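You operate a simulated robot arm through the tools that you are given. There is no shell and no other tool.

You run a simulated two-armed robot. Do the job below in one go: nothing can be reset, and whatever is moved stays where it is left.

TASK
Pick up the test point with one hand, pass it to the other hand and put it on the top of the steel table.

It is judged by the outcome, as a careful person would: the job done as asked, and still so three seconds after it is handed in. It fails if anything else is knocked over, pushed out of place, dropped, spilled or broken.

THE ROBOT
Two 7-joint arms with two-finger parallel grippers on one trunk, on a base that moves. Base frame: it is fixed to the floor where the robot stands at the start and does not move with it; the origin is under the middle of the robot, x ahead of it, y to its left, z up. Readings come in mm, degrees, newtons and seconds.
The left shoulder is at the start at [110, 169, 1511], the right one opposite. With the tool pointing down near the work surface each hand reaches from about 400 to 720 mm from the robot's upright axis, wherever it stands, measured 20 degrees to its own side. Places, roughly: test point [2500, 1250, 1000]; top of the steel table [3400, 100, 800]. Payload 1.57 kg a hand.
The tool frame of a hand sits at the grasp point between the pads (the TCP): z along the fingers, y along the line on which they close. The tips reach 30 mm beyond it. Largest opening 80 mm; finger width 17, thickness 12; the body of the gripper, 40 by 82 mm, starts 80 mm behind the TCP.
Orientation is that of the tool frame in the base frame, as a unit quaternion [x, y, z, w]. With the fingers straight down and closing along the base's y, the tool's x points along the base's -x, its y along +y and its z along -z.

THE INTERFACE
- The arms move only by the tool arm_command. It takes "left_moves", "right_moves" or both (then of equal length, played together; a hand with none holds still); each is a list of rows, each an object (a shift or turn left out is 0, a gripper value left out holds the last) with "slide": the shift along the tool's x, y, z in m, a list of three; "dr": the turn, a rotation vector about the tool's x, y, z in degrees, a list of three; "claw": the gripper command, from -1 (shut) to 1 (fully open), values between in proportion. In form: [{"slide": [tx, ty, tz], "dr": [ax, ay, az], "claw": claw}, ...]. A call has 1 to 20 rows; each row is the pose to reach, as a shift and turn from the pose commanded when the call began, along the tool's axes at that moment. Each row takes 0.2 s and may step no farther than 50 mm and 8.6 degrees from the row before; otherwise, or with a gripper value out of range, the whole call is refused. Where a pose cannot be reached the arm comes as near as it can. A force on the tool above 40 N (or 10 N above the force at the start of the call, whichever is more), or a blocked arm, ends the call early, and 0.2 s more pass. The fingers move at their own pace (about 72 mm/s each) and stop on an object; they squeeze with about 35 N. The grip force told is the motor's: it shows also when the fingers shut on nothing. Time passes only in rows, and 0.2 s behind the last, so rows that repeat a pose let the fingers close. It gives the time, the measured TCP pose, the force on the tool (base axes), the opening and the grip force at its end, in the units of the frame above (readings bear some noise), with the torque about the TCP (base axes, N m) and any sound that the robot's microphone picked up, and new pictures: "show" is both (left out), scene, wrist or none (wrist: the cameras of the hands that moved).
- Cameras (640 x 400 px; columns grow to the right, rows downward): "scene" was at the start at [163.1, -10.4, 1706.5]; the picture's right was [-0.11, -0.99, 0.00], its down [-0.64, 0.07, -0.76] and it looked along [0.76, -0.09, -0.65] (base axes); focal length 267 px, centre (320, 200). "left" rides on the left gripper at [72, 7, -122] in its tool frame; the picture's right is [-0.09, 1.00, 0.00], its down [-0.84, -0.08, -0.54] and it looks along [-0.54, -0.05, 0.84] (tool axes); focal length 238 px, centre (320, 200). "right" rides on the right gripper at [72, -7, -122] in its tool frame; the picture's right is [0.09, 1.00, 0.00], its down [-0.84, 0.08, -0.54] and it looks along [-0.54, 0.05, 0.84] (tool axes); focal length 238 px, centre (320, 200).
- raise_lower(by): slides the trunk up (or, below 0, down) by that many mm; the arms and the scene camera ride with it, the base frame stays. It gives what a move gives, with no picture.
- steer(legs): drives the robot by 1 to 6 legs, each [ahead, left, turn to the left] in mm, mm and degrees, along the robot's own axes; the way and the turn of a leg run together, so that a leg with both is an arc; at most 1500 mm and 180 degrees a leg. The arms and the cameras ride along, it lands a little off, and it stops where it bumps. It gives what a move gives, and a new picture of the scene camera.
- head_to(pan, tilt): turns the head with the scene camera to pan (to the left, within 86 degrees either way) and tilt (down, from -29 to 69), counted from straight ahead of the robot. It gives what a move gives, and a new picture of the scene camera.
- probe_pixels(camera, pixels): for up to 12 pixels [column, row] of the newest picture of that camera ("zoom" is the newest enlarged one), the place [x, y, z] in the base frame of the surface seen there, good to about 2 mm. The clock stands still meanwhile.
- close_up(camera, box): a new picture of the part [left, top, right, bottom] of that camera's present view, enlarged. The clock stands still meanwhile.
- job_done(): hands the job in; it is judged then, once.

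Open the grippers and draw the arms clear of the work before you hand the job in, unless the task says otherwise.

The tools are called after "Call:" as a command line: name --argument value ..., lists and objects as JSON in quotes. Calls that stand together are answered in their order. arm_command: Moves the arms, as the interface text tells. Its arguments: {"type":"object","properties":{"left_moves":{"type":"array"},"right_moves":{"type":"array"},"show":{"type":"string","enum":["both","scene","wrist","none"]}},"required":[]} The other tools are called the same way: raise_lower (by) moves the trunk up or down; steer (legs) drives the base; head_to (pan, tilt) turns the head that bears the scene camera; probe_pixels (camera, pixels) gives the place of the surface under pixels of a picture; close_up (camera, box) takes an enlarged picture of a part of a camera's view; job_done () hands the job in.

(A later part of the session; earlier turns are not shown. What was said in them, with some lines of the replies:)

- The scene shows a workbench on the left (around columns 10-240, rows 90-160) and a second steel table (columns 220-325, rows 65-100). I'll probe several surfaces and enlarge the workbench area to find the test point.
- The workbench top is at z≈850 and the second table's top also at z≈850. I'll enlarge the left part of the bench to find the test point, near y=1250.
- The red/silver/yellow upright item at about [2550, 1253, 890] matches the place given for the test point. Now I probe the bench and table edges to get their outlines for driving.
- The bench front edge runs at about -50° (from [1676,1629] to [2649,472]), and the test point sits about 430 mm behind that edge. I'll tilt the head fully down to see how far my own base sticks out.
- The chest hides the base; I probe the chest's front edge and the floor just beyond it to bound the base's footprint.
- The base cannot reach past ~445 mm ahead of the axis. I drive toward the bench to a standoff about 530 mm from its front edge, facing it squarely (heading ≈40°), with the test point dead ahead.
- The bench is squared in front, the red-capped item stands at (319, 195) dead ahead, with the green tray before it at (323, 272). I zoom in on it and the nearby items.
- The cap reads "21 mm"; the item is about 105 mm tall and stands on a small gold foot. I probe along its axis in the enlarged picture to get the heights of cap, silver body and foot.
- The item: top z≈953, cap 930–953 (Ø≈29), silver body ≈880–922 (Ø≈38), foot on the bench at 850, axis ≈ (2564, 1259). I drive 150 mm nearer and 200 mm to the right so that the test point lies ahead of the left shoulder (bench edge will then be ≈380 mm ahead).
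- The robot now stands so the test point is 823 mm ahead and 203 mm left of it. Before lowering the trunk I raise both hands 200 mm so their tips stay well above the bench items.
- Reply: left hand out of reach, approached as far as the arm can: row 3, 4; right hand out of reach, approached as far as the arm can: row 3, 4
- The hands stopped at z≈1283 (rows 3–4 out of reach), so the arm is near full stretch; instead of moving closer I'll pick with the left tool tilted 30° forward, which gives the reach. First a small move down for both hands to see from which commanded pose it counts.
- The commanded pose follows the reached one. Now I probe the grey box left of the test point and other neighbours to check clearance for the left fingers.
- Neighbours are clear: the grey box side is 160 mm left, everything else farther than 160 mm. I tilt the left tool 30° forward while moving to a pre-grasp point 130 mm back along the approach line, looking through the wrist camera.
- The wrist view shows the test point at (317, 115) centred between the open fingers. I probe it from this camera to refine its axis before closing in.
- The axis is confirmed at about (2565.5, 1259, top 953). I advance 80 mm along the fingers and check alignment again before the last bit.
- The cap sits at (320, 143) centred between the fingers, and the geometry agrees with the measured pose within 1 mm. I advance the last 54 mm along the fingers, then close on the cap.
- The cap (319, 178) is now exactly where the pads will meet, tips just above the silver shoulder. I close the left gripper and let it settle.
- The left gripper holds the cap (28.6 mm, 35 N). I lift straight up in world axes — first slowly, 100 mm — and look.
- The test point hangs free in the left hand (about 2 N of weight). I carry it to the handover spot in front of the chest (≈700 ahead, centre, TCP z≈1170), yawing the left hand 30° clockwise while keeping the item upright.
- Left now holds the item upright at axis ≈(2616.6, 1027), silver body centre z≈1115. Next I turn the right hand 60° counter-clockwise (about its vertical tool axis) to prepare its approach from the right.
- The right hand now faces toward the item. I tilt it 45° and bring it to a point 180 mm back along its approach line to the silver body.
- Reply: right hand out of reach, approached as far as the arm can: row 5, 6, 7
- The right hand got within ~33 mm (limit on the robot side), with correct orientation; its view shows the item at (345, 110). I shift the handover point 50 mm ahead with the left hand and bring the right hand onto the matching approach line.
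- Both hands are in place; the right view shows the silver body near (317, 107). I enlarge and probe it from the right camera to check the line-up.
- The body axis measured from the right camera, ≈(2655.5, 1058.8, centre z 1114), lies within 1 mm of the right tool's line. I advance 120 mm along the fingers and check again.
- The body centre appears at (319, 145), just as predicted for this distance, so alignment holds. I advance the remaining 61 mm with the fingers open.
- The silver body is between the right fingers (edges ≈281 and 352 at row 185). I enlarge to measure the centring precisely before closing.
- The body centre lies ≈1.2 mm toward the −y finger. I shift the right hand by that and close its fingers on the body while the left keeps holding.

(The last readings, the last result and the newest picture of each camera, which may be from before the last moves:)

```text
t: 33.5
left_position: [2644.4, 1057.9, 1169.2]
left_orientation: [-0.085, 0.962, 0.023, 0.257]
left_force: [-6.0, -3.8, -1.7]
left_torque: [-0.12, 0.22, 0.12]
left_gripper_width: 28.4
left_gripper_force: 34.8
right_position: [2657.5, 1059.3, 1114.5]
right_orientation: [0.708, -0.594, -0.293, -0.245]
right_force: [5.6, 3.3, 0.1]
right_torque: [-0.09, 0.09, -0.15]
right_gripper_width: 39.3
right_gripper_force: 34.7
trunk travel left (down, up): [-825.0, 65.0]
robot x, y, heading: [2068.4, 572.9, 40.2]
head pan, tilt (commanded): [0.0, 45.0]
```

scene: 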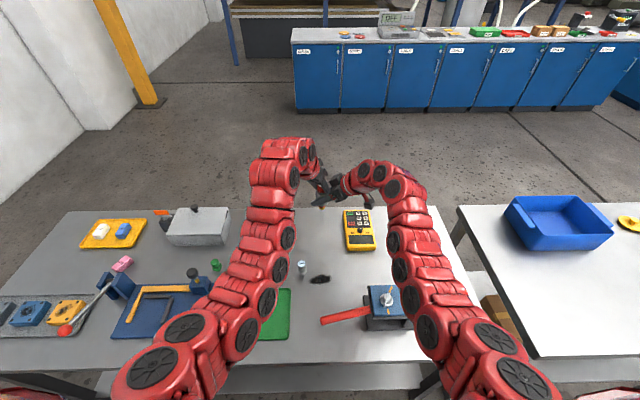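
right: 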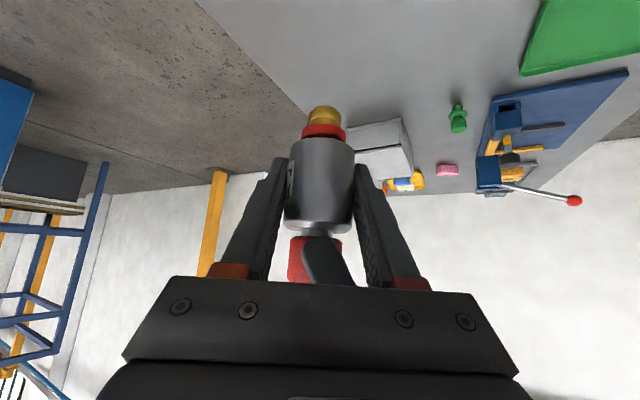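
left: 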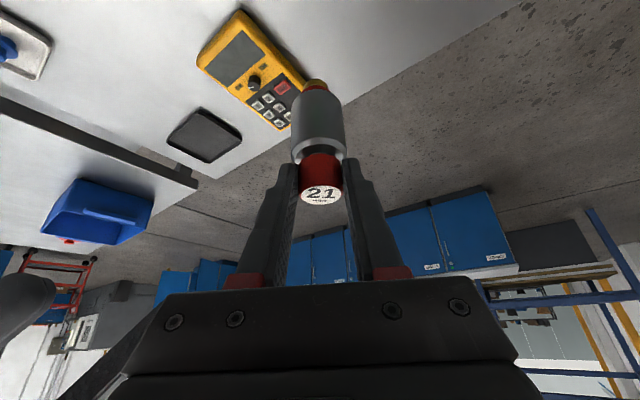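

The right hand has the body firmly (39.3 mm, 34.7 N). I now open the left hand only partly (to ≈42 mm, so its outer finger keeps clear of the right palm) and check that the right alone carries the item.

Call:
arm_command --left_moves '[{"claw": 0.05}, {"claw": 0.05}, {"claw": 0.05}, {"claw": 0.05}]' --show "wrist"

```text
t: 34.5
left_position: [2644.1, 1057.4, 1169.1]
left_orientation: [-0.085, 0.962, 0.023, 0.258]
left_force: [-5.8, 2.9, 0.9]
left_torque: [-0.11, -0.12, -0.2]
left_gripper_width: 37.6
left_gripper_force: 0.1
right_position: [2657.9, 1059.4, 1113.2]
right_orientation: [0.707, -0.594, -0.294, -0.246]
right_force: [6.5, -4.7, 0.5]
right_torque: [0.35, 0.46, 0.24]
right_gripper_width: 39.3
right_gripper_force: 35.5
trunk travel left (down, up): [-825.0, 65.0]
robot x, y, heading: [2070.8, 575.0, 40.5]
head pan, tilt (commanded): [0.0, 45.0]
```

left: 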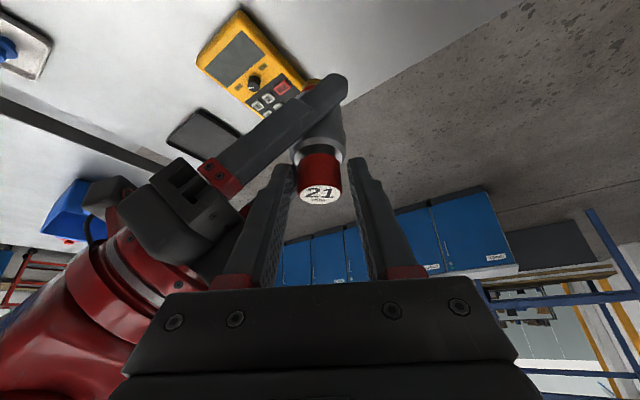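

The left opened to 37.6 mm and a few newtons act between the hands, perhaps the left's outer finger brushing the right gripper's body near (240, 240). I zoom in on that spot to see where they touch.

Call:
close_up --camera "left" --box '[140, 60, 420, 300]'

Call:
close_up --camera "right" --box '[200, 90, 440, 300]'

Call:
close_up --camera "scene" --box '[270, 130, 430, 230]'

```text
1.67 times, centred on (280, 180) of left
```

zoom: 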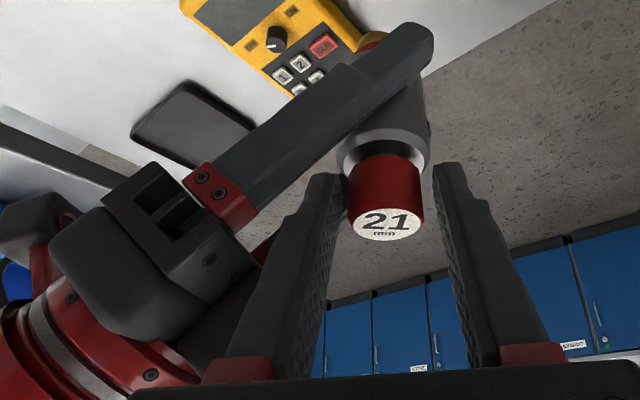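

```text
1.90 times, centred on (320, 195) of right
```

zoom: 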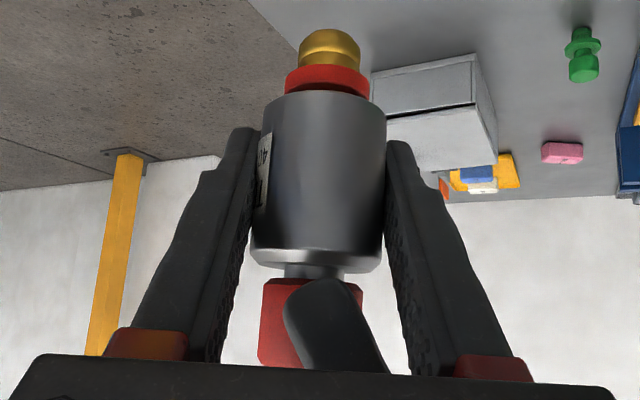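

```text
4.00 times, centred on (350, 180) of scene
```

zoom: 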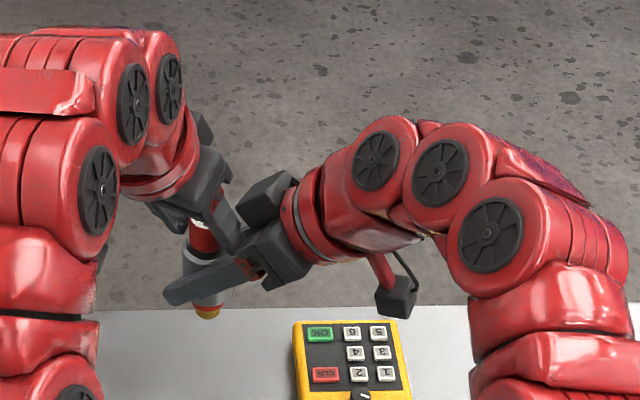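

The left's outer finger, which is thicker toward its base, seems to lean on the right palm's edge. I narrow the left opening a little (still wider than the 28.5 mm cap) so that it touches neither.

Call:
arm_command --left_moves '[{"claw": -0.15}, {"claw": -0.15}, {"claw": -0.15}]' --show "wrist"

```text
t: 35.3
left_position: [2645.6, 1058.4, 1169.6]
left_orientation: [-0.084, 0.962, 0.022, 0.257]
left_force: [-4.1, -0.4, -4.5]
left_torque: [0.13, -0.1, -0.17]
left_gripper_width: 34.0
left_gripper_force: 0.3
right_position: [2656.8, 1059.5, 1115.7]
right_orientation: [0.708, -0.593, -0.293, -0.247]
right_force: [4.4, 1.4, 1.1]
right_torque: [-0.23, 0.35, 0.13]
right_gripper_width: 39.6
right_gripper_force: 34.7
trunk travel left (down, up): [-825.0, 65.0]
robot x, y, heading: [2068.3, 573.6, 40.1]
head pan, tilt (commanded): [0.0, 45.0]
```

left: 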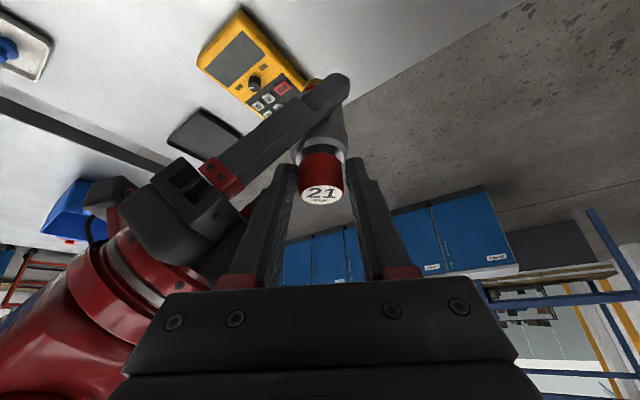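

Opening is now free at 34 mm, yet about 6 N still push the left hand along its own +x (back/down), from a contact beside the near finger. I ease the left hand 4 mm in that direction to relieve it.

Call:
arm_command --left_moves '[{"slide": [0.002, 0, 0]}, {"slide": [0.004, 0, 0]}, {"slide": [0.004, 0, 0]}]' --show "wrist"

```text
t: 36.1
left_position: [2641.8, 1057.7, 1167.4]
left_orientation: [-0.085, 0.962, 0.023, 0.258]
left_force: [0.3, 0.2, 0.2]
left_torque: [0.01, -0.01, 0.0]
left_gripper_width: 33.7
left_gripper_force: 0.2
right_position: [2656.8, 1059.4, 1114.5]
right_orientation: [0.708, -0.593, -0.294, -0.246]
right_force: [-0.3, -1.2, -2.1]
right_torque: [0.0, -0.02, -0.02]
right_gripper_width: 39.1
right_gripper_force: 35.3
trunk travel left (down, up): [-825.0, 65.0]
robot x, y, heading: [2070.9, 571.9, 40.2]
head pan, tilt (commanded): [0.0, 45.0]
```

left: 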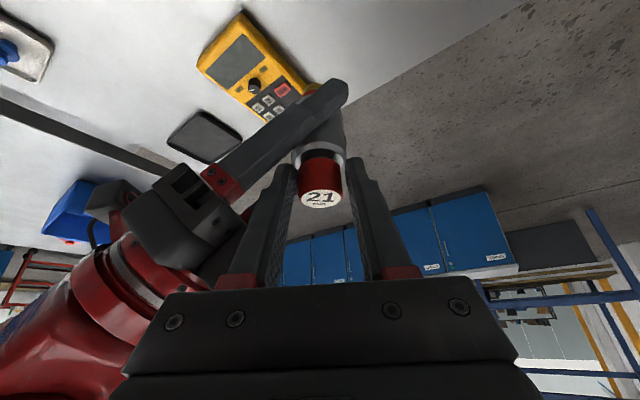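

Contact is gone: the left reads zero force and the right carries the item alone (−2.1 N). I withdraw the left hand back along its fingers, keeping a slight +x drift for clearance.

Call:
arm_command --left_moves '[{"slide": [0.001, 0, -0.01]}, {"slide": [0.002, 0, -0.02]}, {"slide": [0.003, 0, -0.035]}, {"slide": [0.004, 0, -0.05]}, {"slide": [0.005, 0, -0.07]}, {"slide": [0.006, 0, -0.09]}]' --show "both"

```text
t: 37.5
left_position: [2591.6, 1047.6, 1242.4]
left_orientation: [-0.085, 0.962, 0.024, 0.258]
left_force: [-0.8, 0.2, -0.3]
left_torque: [-0.01, -0.01, 0.0]
left_gripper_width: 33.9
left_gripper_force: 0.1
right_position: [2656.6, 1059.6, 1115.1]
right_orientation: [0.708, -0.594, -0.293, -0.246]
right_force: [-0.1, -0.5, 0.7]
right_torque: [-0.01, -0.01, 0.03]
right_gripper_width: 39.4
right_gripper_force: 35.4
trunk travel left (down, up): [-825.0, 65.0]
robot x, y, heading: [2068.8, 575.2, 39.9]
head pan, tilt (commanded): [0.0, 45.0]
```

scene: 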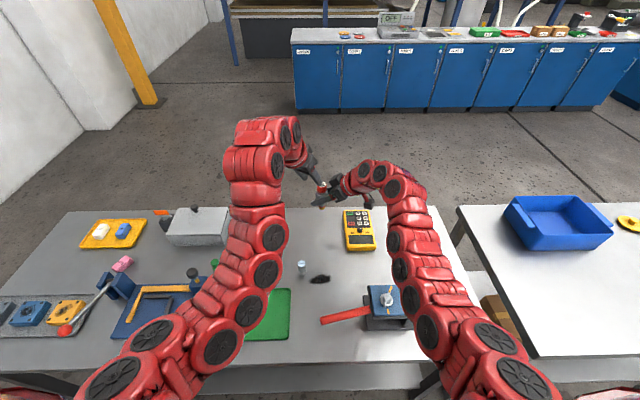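
left: 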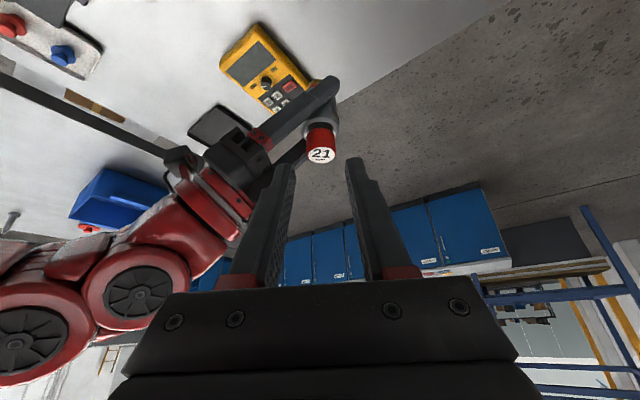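

The handover is done: the right hand holds the item alone, upright, and the left is clear. I now carry the left hand away to the left before driving.

Call:
arm_command --left_moves '[{"slide": [0.0166, 0.0332, -0.0096]}, {"slide": [0.0332, 0.0663, -0.0192]}, {"slide": [0.0498, 0.0995, -0.0288]}, {"slide": [0.0664, 0.1327, -0.0383]}, {"slide": [0.083, 0.1658, -0.0479]}, {"slide": [0.0996, 0.199, -0.0575]}]' --show "both"

```text
t: 38.9
left_position: [2442.6, 1225.0, 1242.1]
left_orientation: [-0.084, 0.962, 0.022, 0.258]
left_force: [-1.0, 0.2, -0.1]
left_torque: [-0.01, -0.01, -0.04]
left_gripper_width: 33.8
left_gripper_force: 0.0
left hand out of reach, approached as far as the arm can: row 3
right_position: [2656.9, 1060.5, 1114.9]
right_orientation: [0.709, -0.593, -0.293, -0.245]
right_force: [-0.4, -0.2, 0.1]
right_torque: [0.02, -0.03, 0.02]
right_gripper_width: 39.4
right_gripper_force: 35.1
trunk travel left (down, up): [-825.0, 65.0]
robot x, y, heading: [2068.2, 577.5, 40.3]
head pan, tilt (commanded): [0.0, 45.0]
```

scene: 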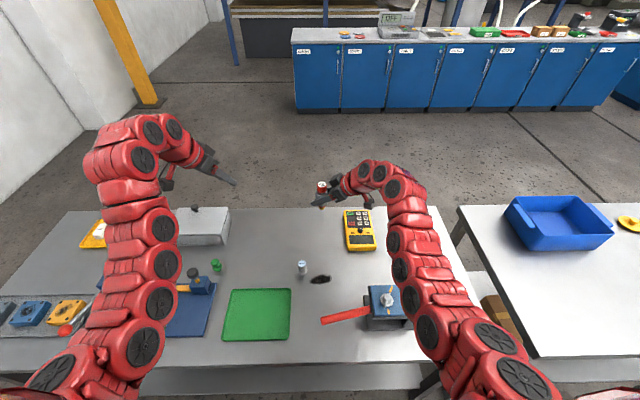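
left: 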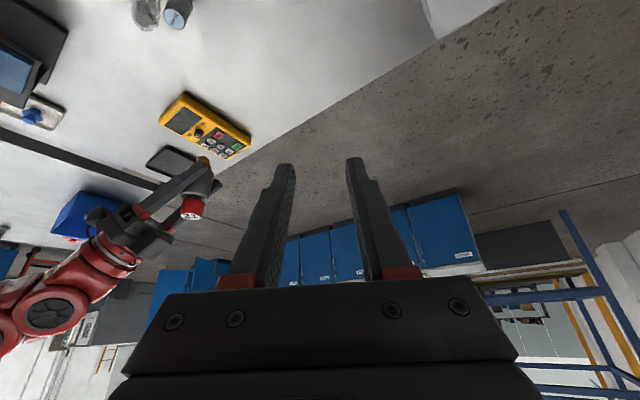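

The item is visible in the right gripper at (322, 190). I back the robot 160 mm from the bench, then drive sideways along it to stand before the steel table.

Call:
steer --legs '[[-160, 0, 0], [0, -600, 0], [0, -580, 0]]'

```text
t: 46.2
left_position: [3072.8, 222.2, 1241.4]
left_orientation: [-0.087, 0.962, 0.023, 0.258]
left_force: [0.5, -0.2, -0.6]
left_torque: [-0.03, 0.0, -0.02]
left_gripper_width: 33.8
left_gripper_force: 0.0
right_position: [3285.2, 56.8, 1114.8]
right_orientation: [0.709, -0.592, -0.294, -0.245]
right_force: [-0.2, -0.6, -3.1]
right_torque: [0.0, -0.01, 0.0]
right_gripper_width: 39.2
right_gripper_force: 34.9
trunk travel left (down, up): [-825.0, 65.0]
robot x, y, heading: [2699.0, -435.7, 40.1]
head pan, tilt (commanded): [0.0, 45.0]
```

scene: 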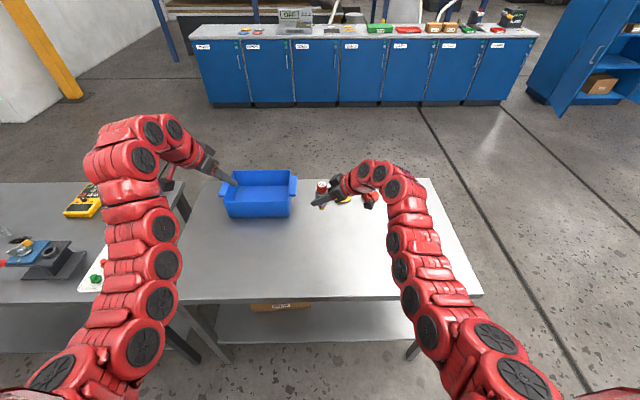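

The robot stands before the steel table; the item hangs over a free area about 200 mm inside the front edge. I probe the bin, table edge, small items, and the undersides of my arms to plan lowering the trunk.

Call:
probe_pixels --camera "scene" --pixels '[[293, 190], [291, 214], [228, 215], [345, 198], [300, 290], [400, 292], [350, 230], [322, 186], [425, 265], [432, 325], [375, 200], [455, 290]]'

Call:
probe_pixels --camera "scene" --pixels '[[140, 260], [165, 340], [180, 190], [232, 180], [400, 190], [410, 290], [480, 360], [430, 190], [470, 290], [190, 295], [280, 270], [320, 250]]'

Call:
close_up --camera "scene" --box '[260, 150, 420, 250]'

```text
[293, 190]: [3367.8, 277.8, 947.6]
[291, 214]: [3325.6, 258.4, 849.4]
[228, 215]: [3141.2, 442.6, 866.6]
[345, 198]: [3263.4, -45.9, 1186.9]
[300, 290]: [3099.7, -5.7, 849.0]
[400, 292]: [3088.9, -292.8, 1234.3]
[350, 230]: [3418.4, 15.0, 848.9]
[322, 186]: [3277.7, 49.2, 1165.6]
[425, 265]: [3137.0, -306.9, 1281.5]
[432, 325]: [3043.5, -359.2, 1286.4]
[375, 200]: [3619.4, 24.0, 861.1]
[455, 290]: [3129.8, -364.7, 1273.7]
```

```text
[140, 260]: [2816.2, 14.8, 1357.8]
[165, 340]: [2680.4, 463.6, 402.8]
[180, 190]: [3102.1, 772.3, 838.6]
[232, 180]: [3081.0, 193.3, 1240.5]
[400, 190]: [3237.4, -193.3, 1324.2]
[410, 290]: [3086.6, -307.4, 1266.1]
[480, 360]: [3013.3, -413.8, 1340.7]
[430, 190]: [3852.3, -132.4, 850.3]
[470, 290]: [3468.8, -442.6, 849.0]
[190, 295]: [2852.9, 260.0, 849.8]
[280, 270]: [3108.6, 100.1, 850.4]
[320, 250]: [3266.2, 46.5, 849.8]
```

```text
4.00 times, centred on (340, 200) of scene
```

zoom: 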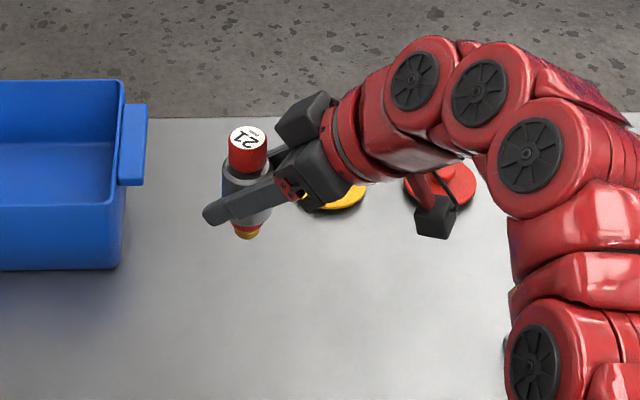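

The place spot under the item is free: bin ≥200 mm to the left, the yellow and red pieces ≥250 mm behind. I check the item's uprightness in the right hand by probing it from both cameras.

Call:
close_up --camera "scene" --box '[305, 175, 345, 215]'

Call:
close_up --camera "right" --box '[240, 90, 400, 290]'

```text
10.00 times, centred on (325, 195) of scene
```

zoom: 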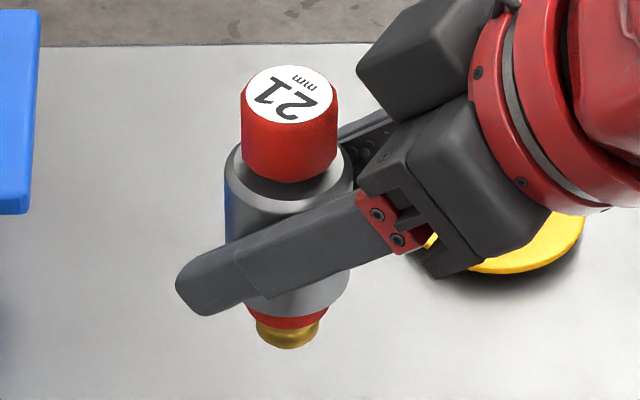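

```text
2.00 times, centred on (320, 190) of right
```

zoom: 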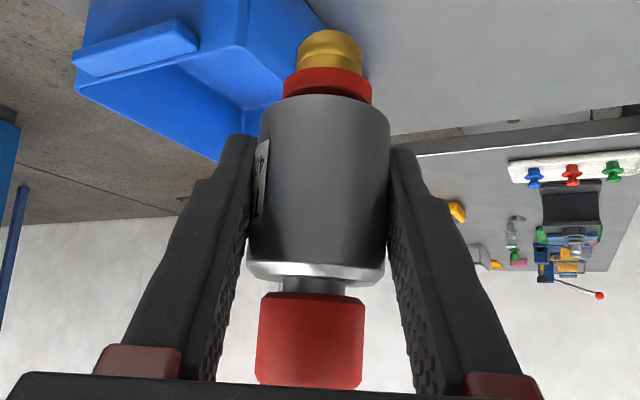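

In both views the axis agrees with upright to about 1°. I probe the cap top and gold foot to fix the height of its underside.

Call:
probe_pixels --camera "scene" --pixels '[[322, 184.5], [321, 183], [323, 186], [322, 191], [322, 207], [321.7, 208.5], [322, 206]]'

Call:
probe_pixels --camera "right" --pixels '[[324, 108], [324, 115], [324, 130], [318, 180], [315, 240], [315, 278], [315, 282]]'

```text
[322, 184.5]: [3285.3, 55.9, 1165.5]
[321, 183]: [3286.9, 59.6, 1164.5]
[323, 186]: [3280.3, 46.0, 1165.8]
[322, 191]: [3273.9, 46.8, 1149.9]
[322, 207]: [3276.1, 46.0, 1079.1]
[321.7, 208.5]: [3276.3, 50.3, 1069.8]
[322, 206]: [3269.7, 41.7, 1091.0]
```

```text
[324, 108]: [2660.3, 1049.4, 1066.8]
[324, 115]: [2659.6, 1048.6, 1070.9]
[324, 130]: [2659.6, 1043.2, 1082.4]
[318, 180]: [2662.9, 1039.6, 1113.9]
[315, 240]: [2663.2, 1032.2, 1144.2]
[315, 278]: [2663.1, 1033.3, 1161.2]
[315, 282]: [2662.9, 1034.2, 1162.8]
```

Cap top is at z 1165.5, so the underside is ≈1061.5 and the table top 849.5: 212 mm to go. I lower the trunk by 190 mm, leaving ≈22 mm for the arm.

Call:
raise_lower --by -190

Call:
head_to --pan 0 --tilt 42

```text
t: 48.3
left_position: [3073.4, 220.6, 1052.2]
left_orientation: [-0.086, 0.962, 0.023, 0.258]
left_force: [1.1, 0.5, -0.2]
left_torque: [0.0, -0.01, -0.01]
left_gripper_width: 33.8
left_gripper_force: 0.2
right_position: [3286.4, 56.6, 924.1]
right_orientation: [0.708, -0.593, -0.294, -0.246]
right_force: [0.1, 0.3, -2.4]
right_torque: [0.01, -0.01, 0.01]
right_gripper_width: 39.0
right_gripper_force: 34.9
trunk travel left (down, up): [-635.0, 255.0]
robot x, y, heading: [2700.9, -429.7, 40.0]
head pan, tilt (commanded): [0.0, 45.0]
```

```text
t: 48.9
left_position: [3073.2, 219.7, 1051.6]
left_orientation: [-0.087, 0.962, 0.023, 0.257]
left_force: [0.7, -0.1, -0.4]
left_torque: [0.0, -0.04, -0.02]
left_gripper_width: 34.3
left_gripper_force: 0.1
right_position: [3285.5, 56.4, 925.1]
right_orientation: [0.709, -0.593, -0.293, -0.246]
right_force: [0.7, 0.4, -2.2]
right_torque: [0.03, -0.03, 0.02]
right_gripper_width: 39.2
right_gripper_force: 34.9
trunk travel left (down, up): [-635.0, 255.0]
robot x, y, heading: [2700.9, -428.9, 40.2]
head pan, tilt (commanded): [0.0, 42.0]
```

scene: 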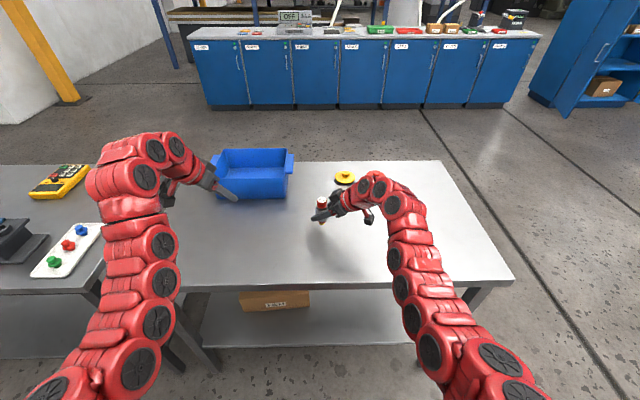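

TCP is at z≈924.6 with the item just above the table at (321, 208). I enlarge and probe the foot and the table near it for the remaining gap.

Call:
close_up --camera "scene" --box '[290, 180, 370, 240]'

Call:
probe_pixels --camera "scene" --pixels '[[321, 198], [321, 200], [321, 221], [321, 223], [321, 226], [321, 232], [300, 220], [345, 235]]'

```text
6.67 times, centred on (330, 210) of scene
```

zoom: 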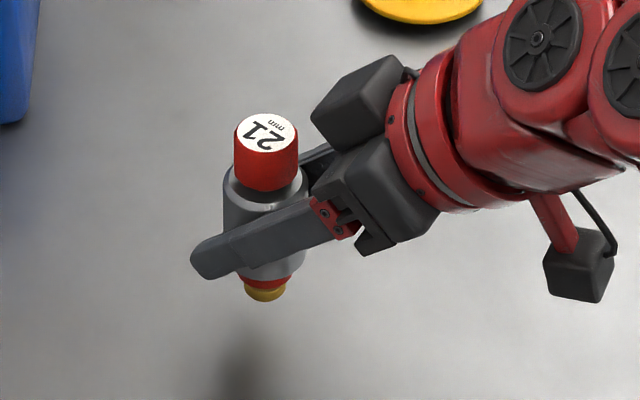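

```text
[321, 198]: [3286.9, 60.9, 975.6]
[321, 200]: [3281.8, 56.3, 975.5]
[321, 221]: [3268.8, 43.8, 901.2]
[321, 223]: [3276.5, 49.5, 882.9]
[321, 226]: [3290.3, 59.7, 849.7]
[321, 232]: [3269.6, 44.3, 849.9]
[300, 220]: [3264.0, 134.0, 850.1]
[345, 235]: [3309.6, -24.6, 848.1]
```

The cap top reads 975.5, so the underside is ≈871.5 and ≈22 mm above the table. I lower 17 mm straight down with the arm, slowly.

Call:
arm_command --right_moves '[{"slide": [0.0042, 0, 0.0042]}, {"slide": [0.0085, 0, 0.0085]}, {"slide": [0.0106, 0, 0.0106]}, {"slide": [0.012, 0, 0.012]}, {"slide": [0.012, 0, 0.012]}]' --show "both"

```text
t: 50.1
left_position: [3073.6, 221.2, 1051.6]
left_orientation: [-0.087, 0.962, 0.022, 0.258]
left_force: [0.2, 0.1, 0.0]
left_torque: [-0.01, 0.01, 0.02]
left_gripper_width: 34.1
left_gripper_force: 0.1
right_position: [3287.0, 56.8, 907.9]
right_orientation: [0.708, -0.592, -0.294, -0.246]
right_force: [0.7, 0.2, -2.5]
right_torque: [0.0, -0.02, -0.06]
right_gripper_width: 39.2
right_gripper_force: 35.2
trunk travel left (down, up): [-635.0, 255.0]
robot x, y, heading: [2699.3, -432.3, 40.4]
head pan, tilt (commanded): [0.0, 42.0]
```

scene: 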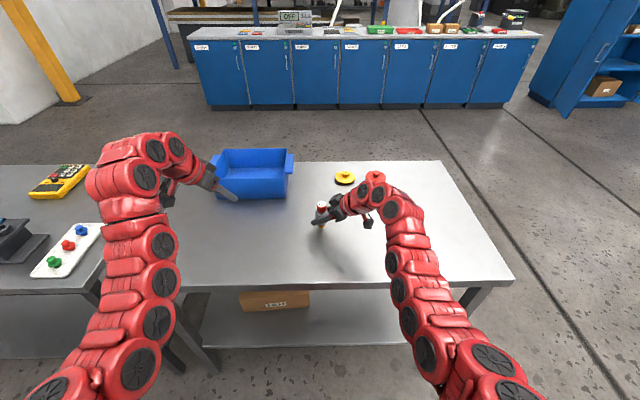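
right: 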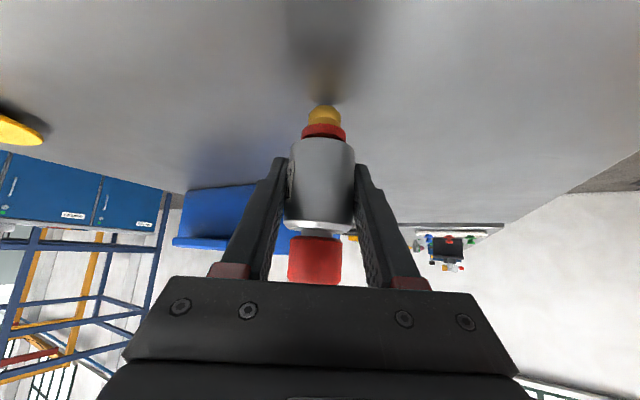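

About 5 mm remain and the item is still hanging free (−2.5 N). I lower another 3 mm and watch the force.

Call:
arm_command --right_moves '[{"slide": [0.0007, 0, 0.0007]}, {"slide": [0.0014, 0, 0.0014]}, {"slide": [0.0021, 0, 0.0021]}, {"slide": [0.0021, 0, 0.0021]}]' --show "none"

Call:
close_up --camera "right" --box '[270, 60, 380, 170]'

```text
t: 51.1
left_position: [3072.5, 221.2, 1052.6]
left_orientation: [-0.086, 0.962, 0.023, 0.257]
left_force: [0.2, -0.3, -0.3]
left_torque: [0.0, 0.0, -0.03]
left_gripper_width: 34.0
left_gripper_force: 0.1
right_position: [3287.7, 55.7, 903.4]
right_orientation: [0.709, -0.593, -0.293, -0.245]
right_force: [0.2, -1.4, -3.1]
right_torque: [-0.03, -0.03, 0.04]
right_gripper_width: 39.1
right_gripper_force: 35.3
trunk travel left (down, up): [-635.0, 255.0]
robot x, y, heading: [2700.9, -425.6, 40.4]
head pan, tilt (commanded): [0.0, 42.0]
```

```text
3.64 times, centred on (325, 115) of right
```

zoom: 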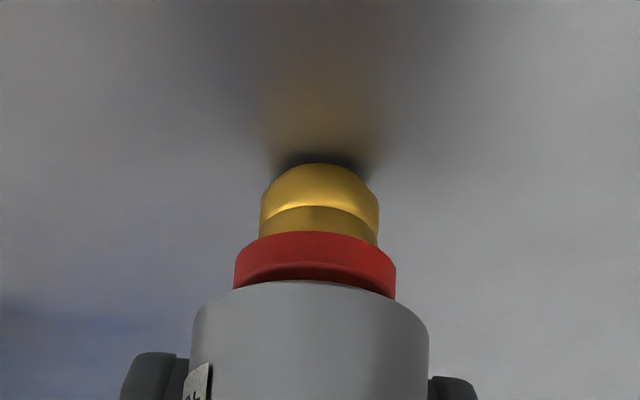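

The foot and its contact shadow nearly meet. I go down 1 mm more, then check the force.

Call:
arm_command --right_moves '[{"slide": [0.0004, 0, 0.0004]}, {"slide": [0.0007, 0, 0.0007]}, {"slide": [0.0007, 0, 0.0007]}]' --show "none"

```text
t: 51.9
left_position: [3073.3, 221.0, 1050.8]
left_orientation: [-0.086, 0.962, 0.023, 0.258]
left_force: [0.9, -0.9, -0.7]
left_torque: [0.0, -0.01, 0.0]
left_gripper_width: 33.9
left_gripper_force: 0.0
right_position: [3285.9, 55.6, 903.1]
right_orientation: [0.709, -0.593, -0.293, -0.246]
right_force: [-0.1, 0.3, -2.8]
right_torque: [0.0, 0.01, 0.01]
right_gripper_width: 39.2
right_gripper_force: 34.6
trunk travel left (down, up): [-635.0, 255.0]
robot x, y, heading: [2697.0, -428.5, 40.5]
head pan, tilt (commanded): [0.0, 42.0]
```

Still free (−2.8 N). I go down another 1 mm.

Call:
arm_command --right_moves '[{"slide": [0.0004, 0, 0.0004]}, {"slide": [0.0007, 0, 0.0007]}, {"slide": [0.0007, 0, 0.0007]}]' --show "none"

Call:
close_up --camera "right" --box '[270, 60, 380, 170]'

```text
t: 52.7
left_position: [3073.3, 221.3, 1051.9]
left_orientation: [-0.087, 0.962, 0.024, 0.258]
left_force: [-0.5, -0.5, -0.9]
left_torque: [0.04, -0.01, 0.01]
left_gripper_width: 33.9
left_gripper_force: 0.1
right_position: [3286.9, 56.2, 902.6]
right_orientation: [0.709, -0.592, -0.294, -0.246]
right_force: [-0.4, 0.5, -3.0]
right_torque: [0.04, -0.01, -0.01]
right_gripper_width: 39.3
right_gripper_force: 35.0
trunk travel left (down, up): [-635.0, 255.0]
robot x, y, heading: [2701.5, -430.9, 40.2]
head pan, tilt (commanded): [0.0, 42.0]
```

```text
3.64 times, centred on (325, 115) of right
```

zoom: 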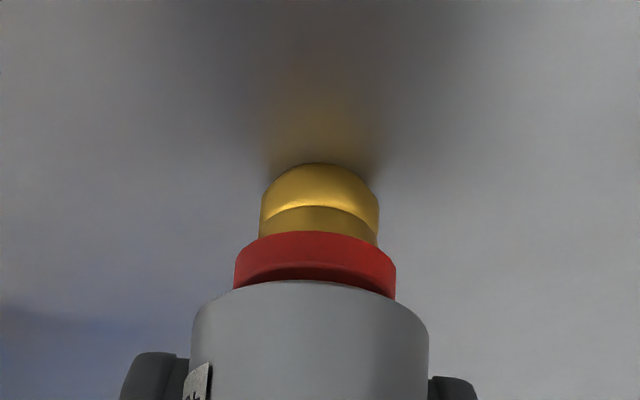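

Still unsupported (−3.0 N), but the gap is within a millimetre. I lower another 0.8 mm.

Call:
arm_command --right_moves '[{"slide": [0.0003, 0, 0.0003]}, {"slide": [0.0006, 0, 0.0006]}, {"slide": [0.0006, 0, 0.0006]}]' --show "none"

```text
t: 53.5
left_position: [3073.0, 219.2, 1051.0]
left_orientation: [-0.087, 0.962, 0.023, 0.257]
left_force: [-0.5, -0.8, 0.3]
left_torque: [-0.01, 0.01, -0.03]
left_gripper_width: 33.9
left_gripper_force: 0.1
right_position: [3286.7, 56.3, 902.1]
right_orientation: [0.709, -0.592, -0.294, -0.247]
right_force: [1.8, 0.3, 2.8]
right_torque: [0.03, -0.09, -0.04]
right_gripper_width: 39.2
right_gripper_force: 35.3
trunk travel left (down, up): [-635.0, 255.0]
robot x, y, heading: [2701.8, -431.1, 40.4]
head pan, tilt (commanded): [0.0, 42.0]
```

The force flipped to +2.8 N: the foot now rests on the table. I open the right fingers a little way first (to ≈50 mm) and look at whether the item stands by itself.

Call:
arm_command --right_moves '[{"claw": 0.1}, {"claw": 0.25}, {"claw": 0.25}, {"claw": 0.25}]' --show "both"

```text
t: 54.5
left_position: [3073.1, 219.8, 1052.2]
left_orientation: [-0.086, 0.962, 0.023, 0.258]
left_force: [-0.8, 0.1, 0.2]
left_torque: [0.04, -0.01, -0.02]
left_gripper_width: 34.1
left_gripper_force: 0.0
right_position: [3285.8, 56.4, 900.8]
right_orientation: [0.708, -0.593, -0.293, -0.246]
right_force: [0.6, -0.6, -0.4]
right_torque: [0.0, 0.0, 0.01]
right_gripper_width: 50.2
right_gripper_force: 0.1
trunk travel left (down, up): [-635.0, 255.0]
robot x, y, heading: [2702.5, -430.7, 40.3]
head pan, tilt (commanded): [0.0, 42.0]
```

scene: 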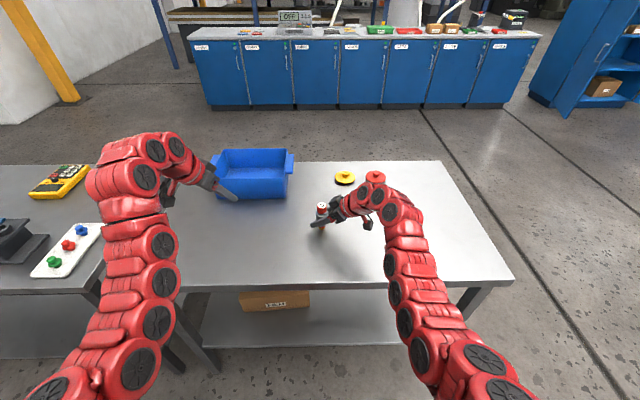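
right: 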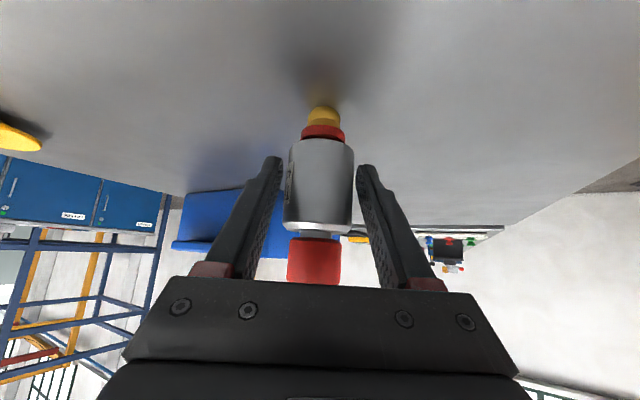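

The item stands upright on its own between the fingers, with no forces. I open fully, pause, and back the right hand away along its fingers.

Call:
arm_command --right_moves '[{"claw": 0.6}, {"claw": 1}, {"claw": 1}, {"slide": [0, 0, -0.015]}, {"slide": [0, 0, -0.035]}, {"slide": [0, 0, -0.06]}, {"slide": [0, 0, -0.09]}, {"slide": [0, 0, -0.12]}, {"slide": [0, 0, -0.15]}]' --show "both"

```text
t: 56.5
left_position: [3072.7, 220.2, 1052.8]
left_orientation: [-0.086, 0.962, 0.022, 0.258]
left_force: [0.2, -0.1, -0.7]
left_torque: [0.03, -0.01, 0.0]
left_gripper_width: 34.1
left_gripper_force: 0.1
right_position: [3306.1, -48.5, 1007.1]
right_orientation: [0.709, -0.592, -0.293, -0.246]
right_force: [0.4, 0.4, -0.3]
right_torque: [0.01, 0.02, 0.02]
right_gripper_width: 80.2
right_gripper_force: 0.0
trunk travel left (down, up): [-635.0, 255.0]
robot x, y, heading: [2703.1, -427.6, 40.2]
head pan, tilt (commanded): [0.0, 42.0]
```

scene: 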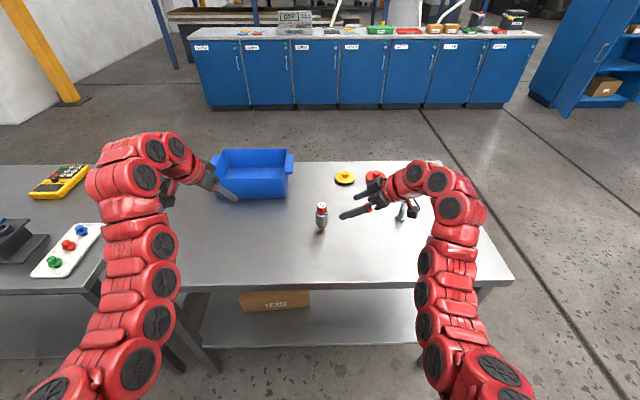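
right: 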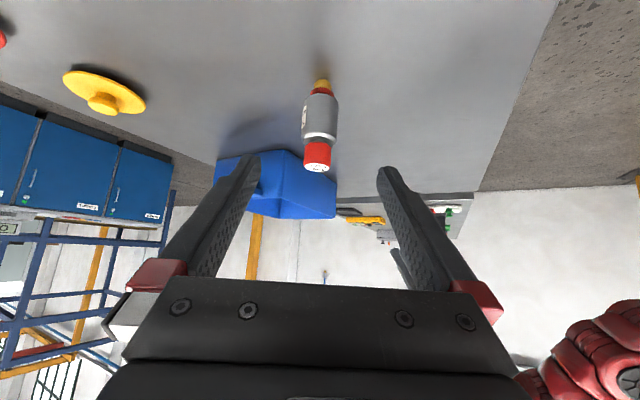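

The test point stands upright and alone on the steel table at (321, 215). I raise the trunk again to lift both hands well clear, then open the left gripper.

Call:
raise_lower --by 190

Call:
arm_command --left_moves '[{"claw": 1}, {"claw": 1}, {"claw": 1}]' --show "scene"

```text
t: 58.6
left_position: [3072.6, 220.0, 1242.8]
left_orientation: [-0.086, 0.962, 0.024, 0.258]
left_force: [0.1, 0.3, 0.0]
left_torque: [0.0, 0.03, 0.01]
left_gripper_width: 33.8
left_gripper_force: 0.1
right_position: [3306.0, -48.4, 1197.6]
right_orientation: [0.709, -0.592, -0.294, -0.246]
right_force: [0.3, 0.0, -0.4]
right_torque: [0.02, -0.04, 0.01]
right_gripper_width: 79.8
right_gripper_force: 0.1
trunk travel left (down, up): [-825.0, 65.0]
robot x, y, heading: [2701.1, -430.4, 40.2]
head pan, tilt (commanded): [0.0, 42.0]
```

```text
t: 59.4
left_position: [3072.8, 221.0, 1241.7]
left_orientation: [-0.087, 0.962, 0.024, 0.258]
left_force: [0.4, 1.0, 0.3]
left_torque: [-0.02, -0.02, -0.01]
left_gripper_width: 80.0
left_gripper_force: 0.0
right_position: [3305.1, -48.1, 1196.6]
right_orientation: [0.709, -0.593, -0.293, -0.246]
right_force: [0.3, 0.3, 0.2]
right_torque: [-0.03, 0.0, 0.01]
right_gripper_width: 80.0
right_gripper_force: 0.0
trunk travel left (down, up): [-825.0, 65.0]
robot x, y, heading: [2698.5, -431.1, 40.2]
head pan, tilt (commanded): [0.0, 42.0]
```

scene: 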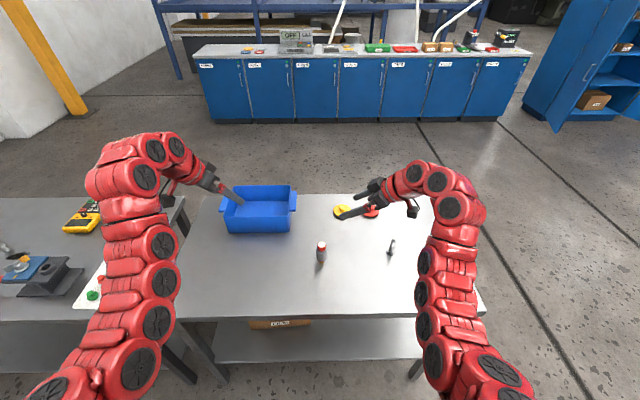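

Both grippers are open and high above the table; the item stands at (321, 252). I back the robot 450 mm straight away so the arms are clear of the work.

Call:
steer --legs '[[-450, 0, 0]]'

Call:
close_up --camera "scene" --box '[200, 100, 440, 250]'

```text
t: 62.1
left_position: [2732.1, -68.9, 1241.9]
left_orientation: [-0.086, 0.962, 0.023, 0.256]
left_force: [0.1, 0.0, -0.1]
left_torque: [0.01, -0.02, -0.01]
left_gripper_width: 80.2
left_gripper_force: 0.0
right_position: [2964.2, -336.3, 1197.0]
right_orientation: [0.708, -0.594, -0.293, -0.246]
right_force: [-0.6, 0.1, -0.4]
right_torque: [0.01, 0.04, 0.03]
right_gripper_width: 80.1
right_gripper_force: 0.1
trunk travel left (down, up): [-825.0, 65.0]
robot x, y, heading: [2361.0, -719.3, 40.4]
head pan, tilt (commanded): [0.0, 42.0]
```

scene: 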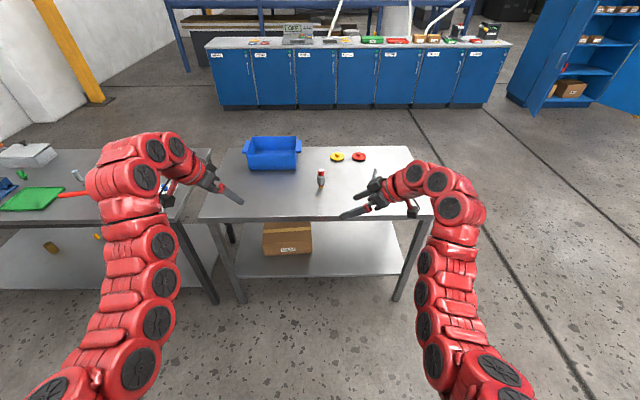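

```text
2.67 times, centred on (320, 175) of scene
```

zoom: 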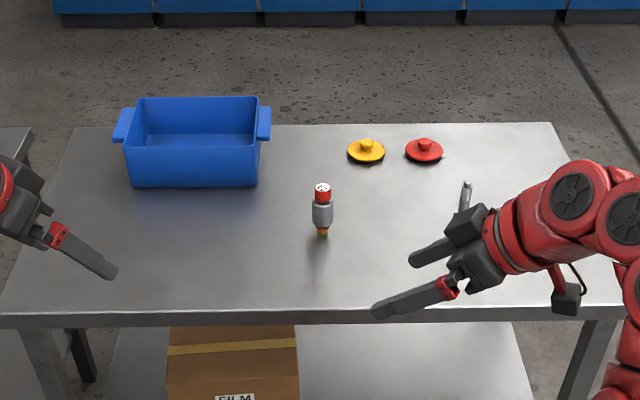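

The test point stands upright on the steel table and the bin, discs and pin are untouched. I look over at the bench once to confirm nothing there was disturbed.

Call:
head_to --pan 40 --tilt 35

```text
t: 63.1
left_position: [2732.2, -68.7, 1242.0]
left_orientation: [-0.086, 0.962, 0.023, 0.258]
left_force: [-0.3, -0.9, 0.5]
left_torque: [-0.04, 0.02, 0.04]
left_gripper_width: 80.1
left_gripper_force: 0.0
right_position: [2963.9, -336.5, 1195.6]
right_orientation: [0.709, -0.592, -0.294, -0.245]
right_force: [-1.0, -0.4, -0.1]
right_torque: [0.02, -0.01, -0.01]
right_gripper_width: 80.0
right_gripper_force: 0.1
trunk travel left (down, up): [-825.0, 65.0]
robot x, y, heading: [2360.9, -718.7, 40.4]
head pan, tilt (commanded): [40.0, 35.0]
```

scene: 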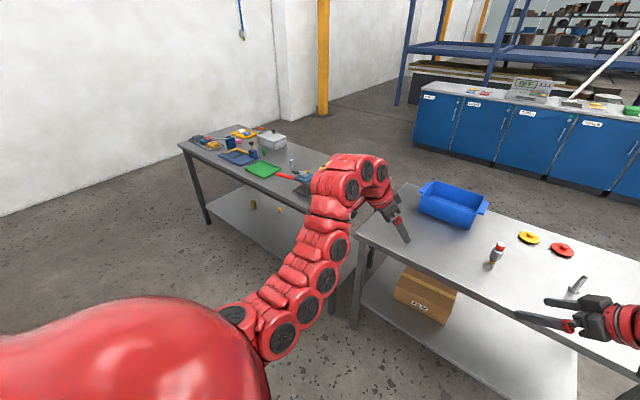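

The bench items are all in place, and the test point stands upright on the steel table at (497, 253), with both grippers open and clear. I hand the job in.

Call:
job_done

```text
The job is handed in.
```

The test point is on the steel table: the left hand picked it up, the right hand took it over and placed it. When I handed the job in, it stood upright and alone, about 200 mm in from the front edge.

- **Handover:** As the left hand let go, its near finger brushed the right gripper, with about 6 N between them. I eased the left hand away and the right hand kept its grip.
- **Other items:** Nothing else was touched. After backing away I looked over both tables and saw nothing knocked over or moved. One of my arms hid part of the bench in that last view.
- **Which object:** I took the red-capped item marked "21 mm" to be the test point. It was the only thing near the place you gave.
- **Robot:** Both grippers are open, and the robot stands back with its arms clear of the table.
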